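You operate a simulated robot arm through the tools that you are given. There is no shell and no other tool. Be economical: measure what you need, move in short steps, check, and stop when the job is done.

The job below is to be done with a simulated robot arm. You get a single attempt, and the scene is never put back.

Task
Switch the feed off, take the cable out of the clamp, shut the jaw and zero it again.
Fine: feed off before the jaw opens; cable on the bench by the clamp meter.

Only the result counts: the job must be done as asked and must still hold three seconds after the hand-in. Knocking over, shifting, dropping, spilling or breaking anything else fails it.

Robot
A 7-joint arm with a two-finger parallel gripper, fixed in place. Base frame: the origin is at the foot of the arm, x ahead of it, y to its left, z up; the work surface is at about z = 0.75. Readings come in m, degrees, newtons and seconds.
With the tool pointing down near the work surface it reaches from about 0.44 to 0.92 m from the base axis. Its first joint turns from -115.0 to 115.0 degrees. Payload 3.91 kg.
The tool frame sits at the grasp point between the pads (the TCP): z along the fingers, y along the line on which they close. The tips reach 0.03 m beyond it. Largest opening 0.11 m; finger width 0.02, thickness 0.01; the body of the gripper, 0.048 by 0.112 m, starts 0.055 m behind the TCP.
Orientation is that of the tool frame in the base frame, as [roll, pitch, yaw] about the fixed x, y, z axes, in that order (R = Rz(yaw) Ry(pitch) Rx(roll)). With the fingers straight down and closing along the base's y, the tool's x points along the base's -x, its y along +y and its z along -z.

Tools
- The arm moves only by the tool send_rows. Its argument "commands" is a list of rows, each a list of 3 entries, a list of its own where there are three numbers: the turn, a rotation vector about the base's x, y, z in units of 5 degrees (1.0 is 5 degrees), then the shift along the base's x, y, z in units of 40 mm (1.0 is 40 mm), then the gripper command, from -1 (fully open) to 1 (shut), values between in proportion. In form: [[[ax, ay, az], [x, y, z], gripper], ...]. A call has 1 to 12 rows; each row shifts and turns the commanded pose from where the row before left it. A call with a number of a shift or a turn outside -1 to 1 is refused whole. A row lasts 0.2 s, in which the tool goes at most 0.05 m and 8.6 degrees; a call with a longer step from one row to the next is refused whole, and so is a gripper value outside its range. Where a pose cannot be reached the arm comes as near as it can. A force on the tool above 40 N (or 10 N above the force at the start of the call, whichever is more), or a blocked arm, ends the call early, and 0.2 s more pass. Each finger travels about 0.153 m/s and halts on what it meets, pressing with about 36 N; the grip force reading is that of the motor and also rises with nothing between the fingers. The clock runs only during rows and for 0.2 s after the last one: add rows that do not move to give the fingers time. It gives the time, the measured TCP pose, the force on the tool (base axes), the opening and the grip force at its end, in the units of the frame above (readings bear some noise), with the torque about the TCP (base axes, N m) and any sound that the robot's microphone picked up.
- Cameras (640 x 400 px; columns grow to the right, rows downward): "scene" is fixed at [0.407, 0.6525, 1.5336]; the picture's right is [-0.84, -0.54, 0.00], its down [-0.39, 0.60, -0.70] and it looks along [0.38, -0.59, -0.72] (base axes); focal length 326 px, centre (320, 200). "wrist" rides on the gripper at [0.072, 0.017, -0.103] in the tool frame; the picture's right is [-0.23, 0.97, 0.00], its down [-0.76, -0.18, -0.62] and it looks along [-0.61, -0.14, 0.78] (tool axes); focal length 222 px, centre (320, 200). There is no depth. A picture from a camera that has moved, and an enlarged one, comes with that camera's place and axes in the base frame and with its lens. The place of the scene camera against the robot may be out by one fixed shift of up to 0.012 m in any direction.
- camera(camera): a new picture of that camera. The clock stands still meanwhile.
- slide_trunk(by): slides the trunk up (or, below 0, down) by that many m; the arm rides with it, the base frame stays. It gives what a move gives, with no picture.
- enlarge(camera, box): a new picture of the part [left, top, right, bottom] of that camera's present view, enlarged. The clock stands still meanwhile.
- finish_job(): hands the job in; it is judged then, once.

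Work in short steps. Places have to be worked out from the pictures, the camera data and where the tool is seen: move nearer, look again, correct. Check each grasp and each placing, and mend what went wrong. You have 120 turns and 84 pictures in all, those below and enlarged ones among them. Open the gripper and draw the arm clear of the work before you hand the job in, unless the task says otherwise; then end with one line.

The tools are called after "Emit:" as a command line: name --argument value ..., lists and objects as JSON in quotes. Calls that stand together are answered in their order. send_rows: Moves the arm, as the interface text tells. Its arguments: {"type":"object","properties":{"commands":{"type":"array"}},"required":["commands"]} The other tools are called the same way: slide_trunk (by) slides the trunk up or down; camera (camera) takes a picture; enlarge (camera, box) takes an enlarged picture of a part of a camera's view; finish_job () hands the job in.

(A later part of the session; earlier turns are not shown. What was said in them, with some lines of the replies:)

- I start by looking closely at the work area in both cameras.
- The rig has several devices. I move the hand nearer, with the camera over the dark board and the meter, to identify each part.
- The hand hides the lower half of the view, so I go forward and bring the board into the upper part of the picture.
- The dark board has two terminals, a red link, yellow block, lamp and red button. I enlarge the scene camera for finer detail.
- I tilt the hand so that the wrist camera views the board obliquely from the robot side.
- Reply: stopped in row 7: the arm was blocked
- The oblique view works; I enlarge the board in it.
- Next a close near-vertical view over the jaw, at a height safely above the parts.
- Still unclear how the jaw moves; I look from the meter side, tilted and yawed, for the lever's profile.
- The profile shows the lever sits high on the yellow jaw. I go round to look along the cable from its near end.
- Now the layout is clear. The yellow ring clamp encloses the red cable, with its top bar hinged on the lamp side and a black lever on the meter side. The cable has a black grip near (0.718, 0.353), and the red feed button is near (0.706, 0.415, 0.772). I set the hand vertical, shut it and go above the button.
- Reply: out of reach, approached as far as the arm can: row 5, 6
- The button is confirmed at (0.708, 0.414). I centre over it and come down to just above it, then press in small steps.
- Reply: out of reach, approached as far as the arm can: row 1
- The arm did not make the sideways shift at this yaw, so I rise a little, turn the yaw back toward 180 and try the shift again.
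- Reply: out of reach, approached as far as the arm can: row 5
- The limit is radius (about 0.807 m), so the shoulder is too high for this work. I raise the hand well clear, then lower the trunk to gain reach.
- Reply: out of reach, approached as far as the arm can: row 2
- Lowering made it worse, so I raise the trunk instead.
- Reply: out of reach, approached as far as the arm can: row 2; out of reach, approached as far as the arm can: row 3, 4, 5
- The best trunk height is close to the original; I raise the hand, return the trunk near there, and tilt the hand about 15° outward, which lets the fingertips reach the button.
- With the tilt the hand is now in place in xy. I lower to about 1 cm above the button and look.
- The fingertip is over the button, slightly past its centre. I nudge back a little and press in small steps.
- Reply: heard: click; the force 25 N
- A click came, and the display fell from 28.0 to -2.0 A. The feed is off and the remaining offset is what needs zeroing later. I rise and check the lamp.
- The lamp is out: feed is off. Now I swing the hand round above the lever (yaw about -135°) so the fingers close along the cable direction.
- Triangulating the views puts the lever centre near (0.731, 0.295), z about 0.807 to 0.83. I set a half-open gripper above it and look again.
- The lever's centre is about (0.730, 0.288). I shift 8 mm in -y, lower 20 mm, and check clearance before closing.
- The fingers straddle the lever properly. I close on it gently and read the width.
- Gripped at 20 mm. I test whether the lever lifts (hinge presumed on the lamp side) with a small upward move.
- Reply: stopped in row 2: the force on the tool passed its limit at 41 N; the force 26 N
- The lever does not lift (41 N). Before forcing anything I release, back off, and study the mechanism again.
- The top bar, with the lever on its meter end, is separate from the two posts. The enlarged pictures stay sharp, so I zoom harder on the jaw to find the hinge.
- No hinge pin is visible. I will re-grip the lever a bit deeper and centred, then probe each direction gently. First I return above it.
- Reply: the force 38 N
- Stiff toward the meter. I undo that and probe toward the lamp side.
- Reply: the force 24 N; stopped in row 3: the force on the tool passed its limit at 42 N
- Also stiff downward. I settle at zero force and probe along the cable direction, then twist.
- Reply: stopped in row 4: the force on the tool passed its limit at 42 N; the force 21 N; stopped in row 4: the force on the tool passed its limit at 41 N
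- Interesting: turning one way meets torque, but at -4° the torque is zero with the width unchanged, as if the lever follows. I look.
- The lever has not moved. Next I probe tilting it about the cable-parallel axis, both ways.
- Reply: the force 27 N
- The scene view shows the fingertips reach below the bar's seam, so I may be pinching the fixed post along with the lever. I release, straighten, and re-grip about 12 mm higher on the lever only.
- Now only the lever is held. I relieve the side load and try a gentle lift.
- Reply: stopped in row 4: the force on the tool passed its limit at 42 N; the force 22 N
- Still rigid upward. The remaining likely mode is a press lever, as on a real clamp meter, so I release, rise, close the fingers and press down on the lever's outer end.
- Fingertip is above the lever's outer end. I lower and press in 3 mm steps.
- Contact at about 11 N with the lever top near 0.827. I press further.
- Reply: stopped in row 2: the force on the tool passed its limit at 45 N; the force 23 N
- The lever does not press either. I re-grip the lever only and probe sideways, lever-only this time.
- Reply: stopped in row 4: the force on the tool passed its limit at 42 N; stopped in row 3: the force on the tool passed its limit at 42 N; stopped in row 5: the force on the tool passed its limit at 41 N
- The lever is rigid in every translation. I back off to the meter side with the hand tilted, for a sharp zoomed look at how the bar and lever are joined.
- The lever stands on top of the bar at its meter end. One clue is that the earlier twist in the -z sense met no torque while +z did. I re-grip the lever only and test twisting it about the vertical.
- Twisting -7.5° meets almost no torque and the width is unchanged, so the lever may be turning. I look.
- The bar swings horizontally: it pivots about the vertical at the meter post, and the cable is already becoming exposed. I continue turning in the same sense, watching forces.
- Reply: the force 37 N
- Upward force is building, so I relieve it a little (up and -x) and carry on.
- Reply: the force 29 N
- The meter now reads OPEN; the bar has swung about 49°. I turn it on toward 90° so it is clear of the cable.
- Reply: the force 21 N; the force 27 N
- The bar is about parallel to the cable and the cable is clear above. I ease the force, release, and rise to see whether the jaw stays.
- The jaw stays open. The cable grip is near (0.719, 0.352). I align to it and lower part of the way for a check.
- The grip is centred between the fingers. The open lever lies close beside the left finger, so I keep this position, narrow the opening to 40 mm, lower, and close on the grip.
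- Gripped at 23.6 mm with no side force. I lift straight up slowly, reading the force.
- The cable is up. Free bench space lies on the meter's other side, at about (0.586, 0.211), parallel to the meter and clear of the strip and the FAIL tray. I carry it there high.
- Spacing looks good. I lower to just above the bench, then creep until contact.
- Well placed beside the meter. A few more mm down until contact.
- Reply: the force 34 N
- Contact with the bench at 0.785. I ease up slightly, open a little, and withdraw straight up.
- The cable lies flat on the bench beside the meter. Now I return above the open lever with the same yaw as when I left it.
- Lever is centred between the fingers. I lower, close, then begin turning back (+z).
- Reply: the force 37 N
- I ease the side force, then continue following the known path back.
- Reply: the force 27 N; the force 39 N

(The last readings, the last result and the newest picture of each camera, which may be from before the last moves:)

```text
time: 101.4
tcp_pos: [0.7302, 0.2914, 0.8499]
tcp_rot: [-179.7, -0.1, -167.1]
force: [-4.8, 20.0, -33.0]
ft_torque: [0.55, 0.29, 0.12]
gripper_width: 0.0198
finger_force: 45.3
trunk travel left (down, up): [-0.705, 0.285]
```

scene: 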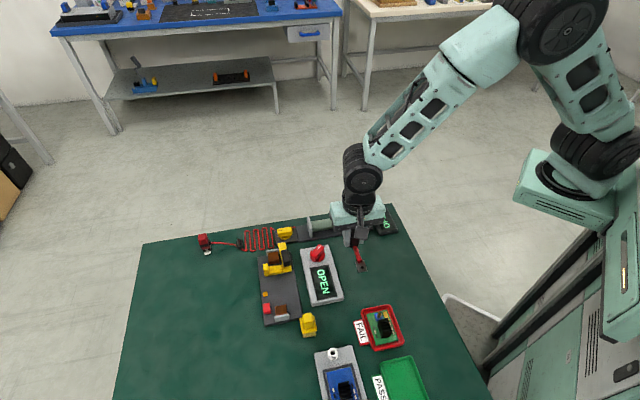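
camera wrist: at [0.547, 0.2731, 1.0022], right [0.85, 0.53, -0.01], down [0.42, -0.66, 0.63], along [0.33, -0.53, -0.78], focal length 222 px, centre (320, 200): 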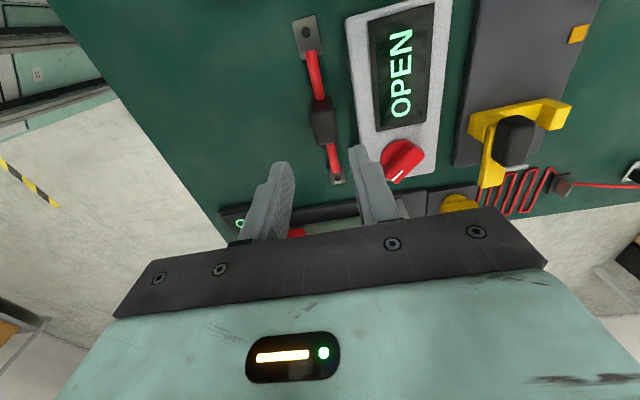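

Emit:
send_rows --commands '[[[0, 0, 0], [0, 0.03, -0.08], 1], [[0, 0, 0.7], [0, 0, 0], 1], [[0, 0, 0.7], [0, 0, 0], 1], [[0, 0, 0.7], [0, 0, 0], 1], [[0, 0, 0.7], [0, -0.02, 0], 1], [[0, 0, 0], [0, 0, 0], 1]]'

Emit:
send_rows --commands '[[[0, 0, 0.7], [0, -0.02, 0], 1], [[0, 0, 0.7], [0, 0, 0], 1], [[0, 0, 0.7], [0, 0, 0], 1], [[0, 0, 0.7], [0, 0, 0], 1], [[0, 0, 0.5], [0, 0, 0], 1], [[0, 0, 0], [0, 0, 0], 1]]'

Emit:
enlarge --camera "scene" --box '[240, 230, 380, 310]'

```text
time: 102.8
tcp_pos: [0.7307, 0.2888, 0.8509]
tcp_rot: [-179.6, 0.3, -153.3]
force: [-2.4, 8.0, 13.9]
ft_torque: [-0.35, 1.28, 0.07]
gripper_width: 0.0199
finger_force: 45.0
trunk travel left (down, up): [-0.705, 0.285]
```

```text
time: 104.2
tcp_pos: [0.7309, 0.288, 0.8499]
tcp_rot: [-179.7, 0.3, -136.7]
force: [6.9, 6.8, 16.3]
ft_torque: [0.87, -0.87, 0.0]
gripper_width: 0.0197
finger_force: 45.2
trunk travel left (down, up): [-0.705, 0.285]
```

```text
4.57 times, centred on (310, 270) of scene
camera zoom: at [0.407, 0.6525, 1.5336], right [-0.84, -0.54, 0.0], down [-0.39, 0.6, -0.7], along [0.38, -0.59, -0.72], focal length 1493 px, centre (366, -120)
```

zoom: 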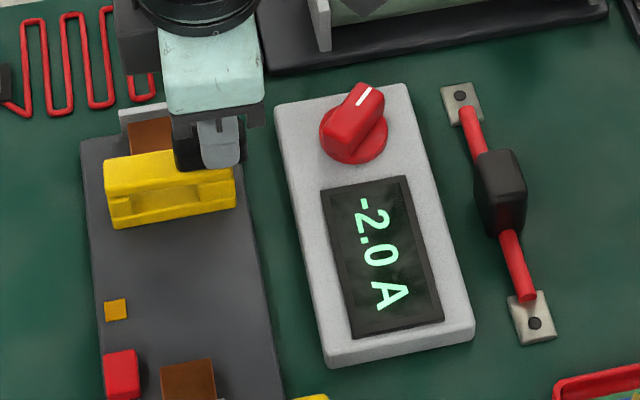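

The meter reads -2.0 A again, so it registers the jaw shut. I turn 3° more to seat it on its stop.

Emit:
send_rows --commands '[[[0, 0, 0.3], [0, 0, 0], 1], [[0, 0, 0.3], [0, 0, 0], 1], [[0, 0, 0], [0, 0, 0], 1]]'

```text
time: 105.0
tcp_pos: [0.7304, 0.2872, 0.8506]
tcp_rot: [-179.6, 0.2, -133.7]
force: [13.6, 8.7, 18.6]
ft_torque: [0.48, -0.32, -0.99]
gripper_width: 0.0195
finger_force: 45.0
trunk travel left (down, up): [-0.705, 0.285]
```

Seated against its stop (about 1 N·m). I relax, release, rise, and move above the meter's red knob.

Emit:
send_rows --commands '[[[0, 0, -0.35], [0, 0, 0], 1], [[0, 0, 0], [0, 0, 0], 0.2], [[0, 0, 0], [0, 0, 0], 0.2], [[0, 0, 0], [0, 0, 0.7], 0.2], [[0, 0, 0], [0, 0, 0.7], 0.2], [[0, 0, 0], [-0.5, -0.6, 0], 0.2], [[0, 0, 0], [-0.6, -0.7, 0], 0.2], [[0, 0, 0], [0, 0, 0], 0.2]]'

Emit:
enlarge --camera "wrist" --box '[160, 40, 480, 240]'

```text
time: 106.8
tcp_pos: [0.6835, 0.2375, 0.9055]
tcp_rot: [-179.6, 0.1, -135.4]
force: [-0.2, 0.1, -0.3]
ft_torque: [-0.01, 0.0, 0.02]
gripper_width: 0.0443
finger_force: 0.0
trunk travel left (down, up): [-0.705, 0.285]
```

```text
2.00 times, centred on (320, 140) of wrist
camera zoom: at [0.6208, 0.2001, 1.0075], right [-0.52, 0.85, -0.01], down [0.66, 0.41, 0.63], along [0.54, 0.32, -0.78], focal length 444 px, centre (320, 320)
```

zoom: 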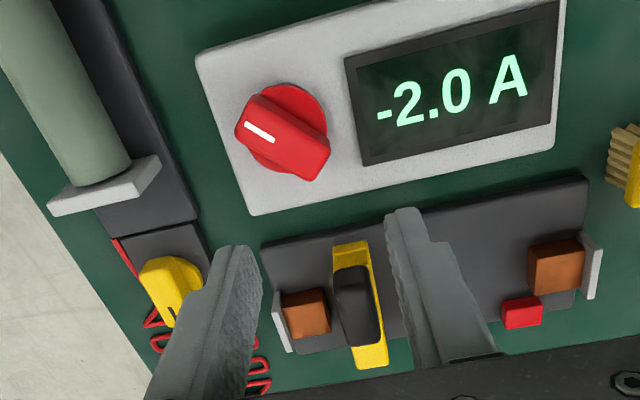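

The knob is at about (0.681, 0.217) with its handle bar along y, pointer toward -y. I yaw the hand to close along x and position above it.

Emit:
send_rows --commands '[[[0, 0, 1], [0, -0.1, 0], 0.2], [[0, 0, 1], [0, -0.1, 0], 0.2], [[0, 0, 1], [0, -0.1, 0], 0.2], [[0, 0, 1], [0, -0.1, 0], 0.2], [[0, 0, 1], [-0.06, -0.12, 0], 0.2], [[0, 0, 1], [0, 0, -0.2], 0.2], [[0, 0, 1], [0, 0, -0.4], 0.2], [[0, 0, 1], [0, 0, -0.4], 0.2], [[0, 0, 1], [0, 0, -0.4], 0.2], [[0, 0, 0], [0, 0, 0], 0.2]]'

Emit:
enlarge --camera "wrist" --box '[200, 60, 440, 240]'

Emit:
enlarge --camera "scene" --box '[280, 230, 360, 300]'

```text
time: 109.0
tcp_pos: [0.6827, 0.2173, 0.8479]
tcp_rot: [-179.6, 0.2, -90.4]
force: [0.7, 0.0, 0.4]
ft_torque: [-0.03, -0.01, -0.01]
gripper_width: 0.0442
finger_force: 0.0
trunk travel left (down, up): [-0.705, 0.285]
```

```text
2.22 times, centred on (320, 150) of wrist
camera zoom: at [0.6645, 0.1456, 0.951], right [-0.97, 0.23, -0.01], down [0.18, 0.76, 0.63], along [0.15, 0.61, -0.78], focal length 494 px, centre (320, 311)
```

zoom: 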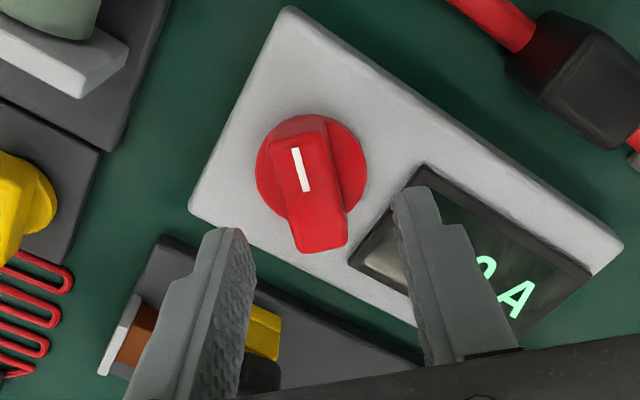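

```text
5.71 times, centred on (320, 265) of scene
camera zoom: at [0.407, 0.6525, 1.5336], right [-0.84, -0.54, 0.0], down [-0.39, 0.6, -0.7], along [0.38, -0.59, -0.72], focal length 1866 px, centre (320, -171)
```

zoom: 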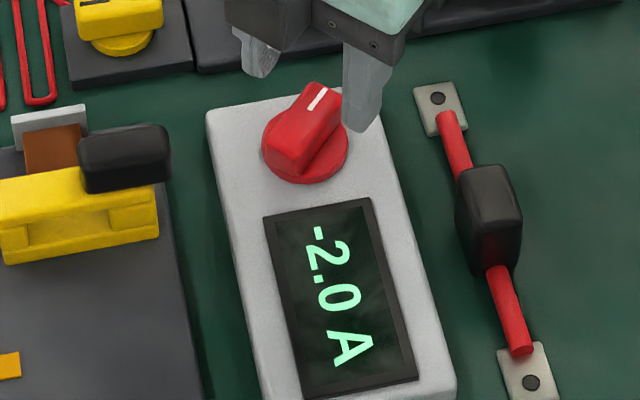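

I adjust by a few mm, lower so the tips flank the handle, and close.

Emit:
send_rows --commands '[[[0, 0, 0], [0.05, -0.1, 0], 0.2], [[0, 0, 0], [0, 0, -0.3], 0.2], [[0, 0, 0], [0, 0, -0.3], 0.2], [[0, 0, 0], [0, 0, 0], 0.2], [[0, 0, 0], [0, 0, 0], 0.5], [[0, 0, 0], [0, 0, 0], 1], [[0, 0, 0], [0, 0, 0], 1]]'

Emit:
enlarge --camera "scene" --box '[280, 230, 360, 300]'

```text
time: 110.6
tcp_pos: [0.6859, 0.2105, 0.8249]
tcp_rot: [-179.6, 0.1, -90.5]
force: [6.6, -1.6, -2.8]
ft_torque: [-0.2, -0.27, 0.0]
gripper_width: 0.0197
finger_force: 45.1
trunk travel left (down, up): [-0.705, 0.285]
```

```text
5.71 times, centred on (320, 265) of scene
camera zoom: at [0.407, 0.6525, 1.5336], right [-0.84, -0.54, 0.0], down [-0.39, 0.6, -0.7], along [0.38, -0.59, -0.72], focal length 1866 px, centre (320, -171)
```

zoom: 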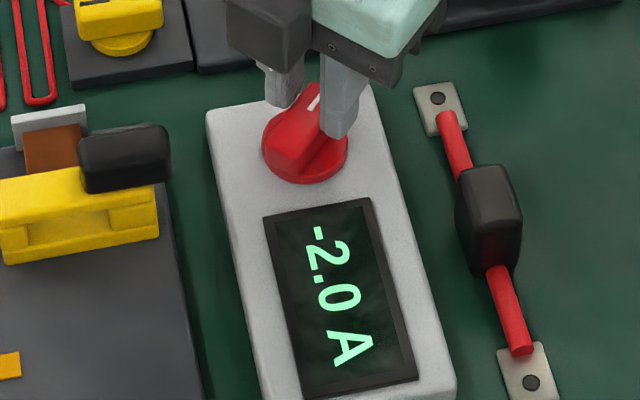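

The knob handle is held. I turn it a test 8° clockwise (seen from above) and read the display.

Emit:
send_rows --commands '[[[0, 0, -0.8], [0, 0, 0], 1], [[0, 0, -0.8], [0, 0, 0], 1], [[0, 0, 0], [0, 0, 0], 1]]'

Emit:
enlarge --camera "scene" --box '[280, 230, 360, 300]'

```text
time: 111.4
tcp_pos: [0.6859, 0.2105, 0.8235]
tcp_rot: [-179.7, 0.1, -98.5]
force: [-0.2, -2.8, -3.4]
ft_torque: [0.84, 0.07, 0.02]
gripper_width: 0.0199
finger_force: 45.1
trunk travel left (down, up): [-0.705, 0.285]
```

```text
5.71 times, centred on (320, 265) of scene
camera zoom: at [0.407, 0.6525, 1.5336], right [-0.84, -0.54, 0.0], down [-0.39, 0.6, -0.7], along [0.38, -0.59, -0.72], focal length 1866 px, centre (320, -171)
```

zoom: 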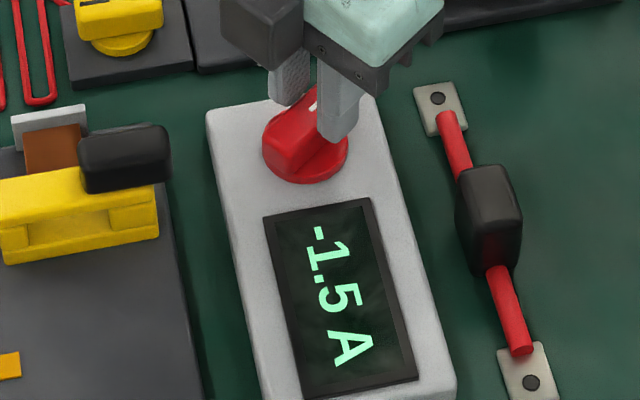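

The reading rose by 0.5 A in 8°, so about 24° more are needed. I turn 22° and read.

Emit:
send_rows --commands '[[[0, 0, -0.8], [0, 0, 0], 1], [[0, 0, -0.8], [0, 0, 0], 1], [[0, 0, -0.8], [0, 0, 0], 1], [[0, 0, -0.8], [0, 0, 0], 1], [[0, 0, -0.8], [0, 0, 0], 1], [[0, 0, -0.4], [0, 0, 0], 1], [[0, 0, 0], [0, 0, 0], 1]]'

Emit:
enlarge --camera "scene" --box '[280, 230, 360, 300]'

```text
time: 113.0
tcp_pos: [0.6826, 0.2123, 0.8238]
tcp_rot: [-179.7, 0.0, -120.4]
force: [-27.9, 0.1, -8.0]
ft_torque: [0.65, 0.61, 0.19]
gripper_width: 0.0197
finger_force: 45.1
trunk travel left (down, up): [-0.705, 0.285]
```

```text
5.71 times, centred on (320, 265) of scene
camera zoom: at [0.407, 0.6525, 1.5336], right [-0.84, -0.54, 0.0], down [-0.39, 0.6, -0.7], along [0.38, -0.59, -0.72], focal length 1866 px, centre (320, -171)
```

zoom: 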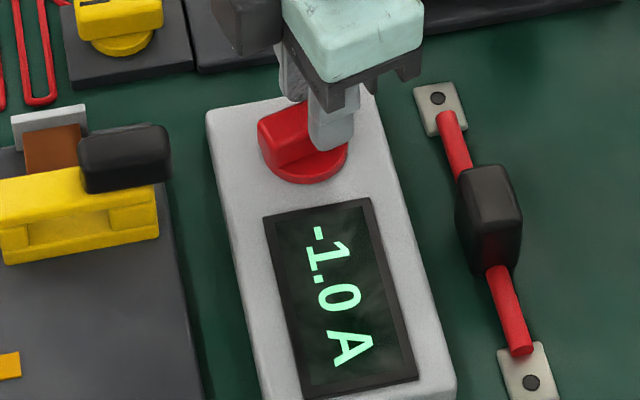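

Now -1.0 A: the display seems to step by 0.5 A at roughly 0.03 A per degree. I ease the side force and turn about 16° more.

Emit:
send_rows --commands '[[[0, 0, 0], [-0.08, 0, 0], 1], [[0, 0, -0.8], [0, 0, 0], 1], [[0, 0, -0.8], [0, 0, 0], 1], [[0, 0, -0.8], [0, 0, 0], 1], [[0, 0, -0.8], [0, 0, 0], 1], [[0, 0, 0], [0, 0, 0], 1]]'

Emit:
enlarge --camera "scene" --box '[280, 230, 360, 300]'

```text
time: 114.4
tcp_pos: [0.681, 0.2124, 0.8249]
tcp_rot: [-179.8, 0.1, -136.4]
force: [-18.4, 16.8, -31.0]
ft_torque: [1.04, -0.26, 0.14]
gripper_width: 0.0198
finger_force: 45.1
trunk travel left (down, up): [-0.705, 0.285]
```

```text
5.71 times, centred on (320, 265) of scene
camera zoom: at [0.407, 0.6525, 1.5336], right [-0.84, -0.54, 0.0], down [-0.39, 0.6, -0.7], along [0.38, -0.59, -0.72], focal length 1866 px, centre (320, -171)
```

zoom: 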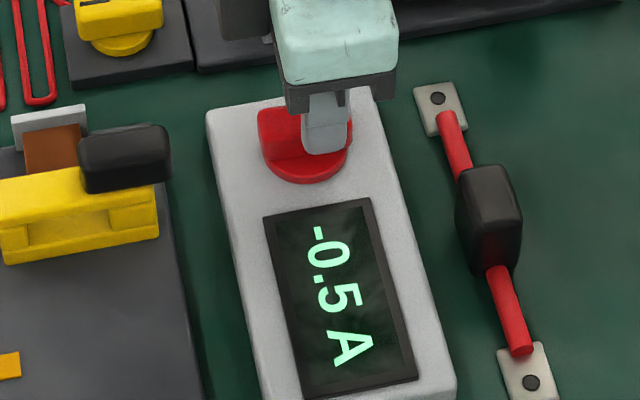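

-0.5 A at 46°. About 14° more should bring 0.0; I ease forces and turn it.

Emit:
send_rows --commands '[[[0, 0, 0], [-0.05, 0.05, -0.07], 1], [[0, 0, -0.7], [0, 0, 0], 1], [[0, 0, -0.7], [0, 0, 0], 1], [[0, 0, -0.7], [0, 0, 0], 1], [[0, 0, -0.7], [0, 0, 0], 1], [[0, 0, 0], [0, 0, 0], 1]]'

Emit:
enlarge --camera "scene" --box '[280, 230, 360, 300]'

```text
time: 115.8
tcp_pos: [0.6815, 0.2125, 0.8238]
tcp_rot: [-179.7, 0.4, -150.5]
force: [-12.7, 11.5, 24.8]
ft_torque: [-0.19, 1.29, 0.08]
gripper_width: 0.0198
finger_force: 44.9
trunk travel left (down, up): [-0.705, 0.285]
```

```text
5.71 times, centred on (320, 265) of scene
camera zoom: at [0.407, 0.6525, 1.5336], right [-0.84, -0.54, 0.0], down [-0.39, 0.6, -0.7], along [0.38, -0.59, -0.72], focal length 1866 px, centre (320, -171)
```

zoom: 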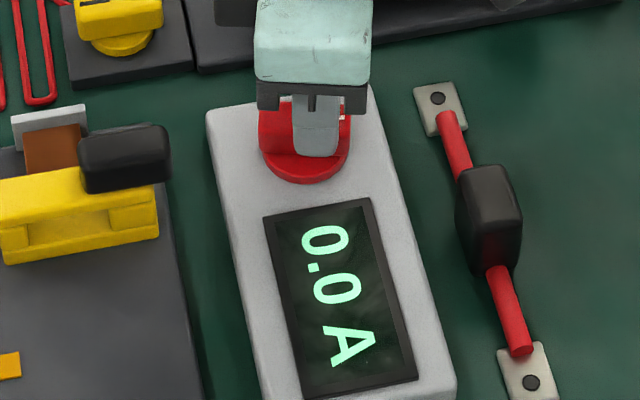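

It reads 0.0 A. I ease the forces, release, and withdraw straight up and back, then check everything.

Emit:
send_rows --commands '[[[0, 0, 0], [-0.03, 0.03, 0.05], 1], [[0, 0, 0], [0, 0, 0], 0.4], [[0, 0, 0], [0, 0, 0], 0.2], [[0, 0, 0], [0, 0, 0.5], 0.2], [[0, 0, 0], [0, 0, 0.9], 0.2], [[0, 0, 0], [0, 0, 0.9], 0.2], [[0, 0, 0], [0, 0, 0.9], -0.5], [[0, 0, 0], [-0.6, 0, 0.7], -1], [[0, 0, 0], [-0.9, 0, 0.3], -1], [[0, 0, 0], [-0.9, 0, 0.3], -1], [[0, 0, 0], [-0.9, 0, 0.3], -1], [[0, 0, 0], [0, 0, 0], -1]]'

Emit:
camera --camera "scene"

Emit:
enlarge --camera "scene" --box '[240, 220, 400, 330]'

```text
time: 118.4
tcp_pos: [0.547, 0.2141, 1.015]
tcp_rot: [-179.6, 0.0, -150.4]
force: [-0.4, 0.3, 0.3]
ft_torque: [-0.02, 0.0, 0.03]
gripper_width: 0.11
finger_force: 0.0
trunk travel left (down, up): [-0.705, 0.285]
```

```text
12 pictures are left
```

scene: 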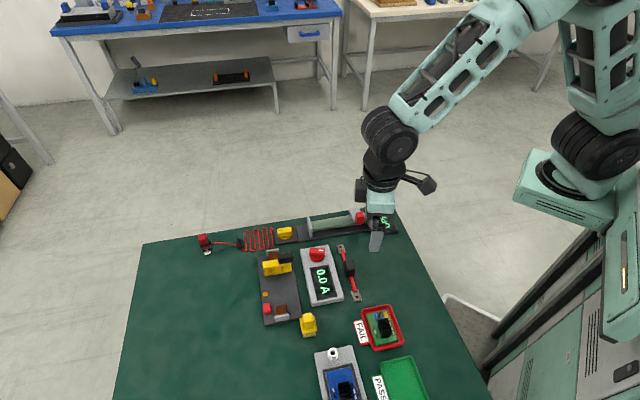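

```text
3.64 times, centred on (320, 275) of scene
camera zoom: at [0.407, 0.6525, 1.5336], right [-0.84, -0.54, 0.0], down [-0.39, 0.6, -0.7], along [0.38, -0.59, -0.72], focal length 1187 px, centre (320, -73)
```

zoom: 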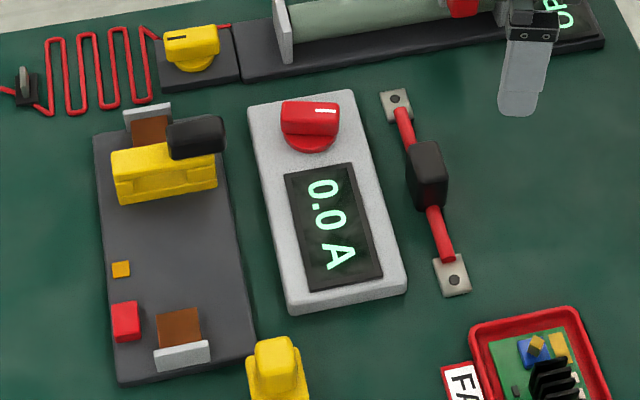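

The lamp is out, the jaw is shut, the meter reads 0.0 A, the cable lies on the bench beside the meter and the hand is clear. I hand it in.

Emit:
finish_job

```text
The job is handed in.
```

I switched the feed off before opening the jaw, laid the cable on the bench beside the clamp meter, shut the jaw and zeroed the meter, which reads 0.0 A.
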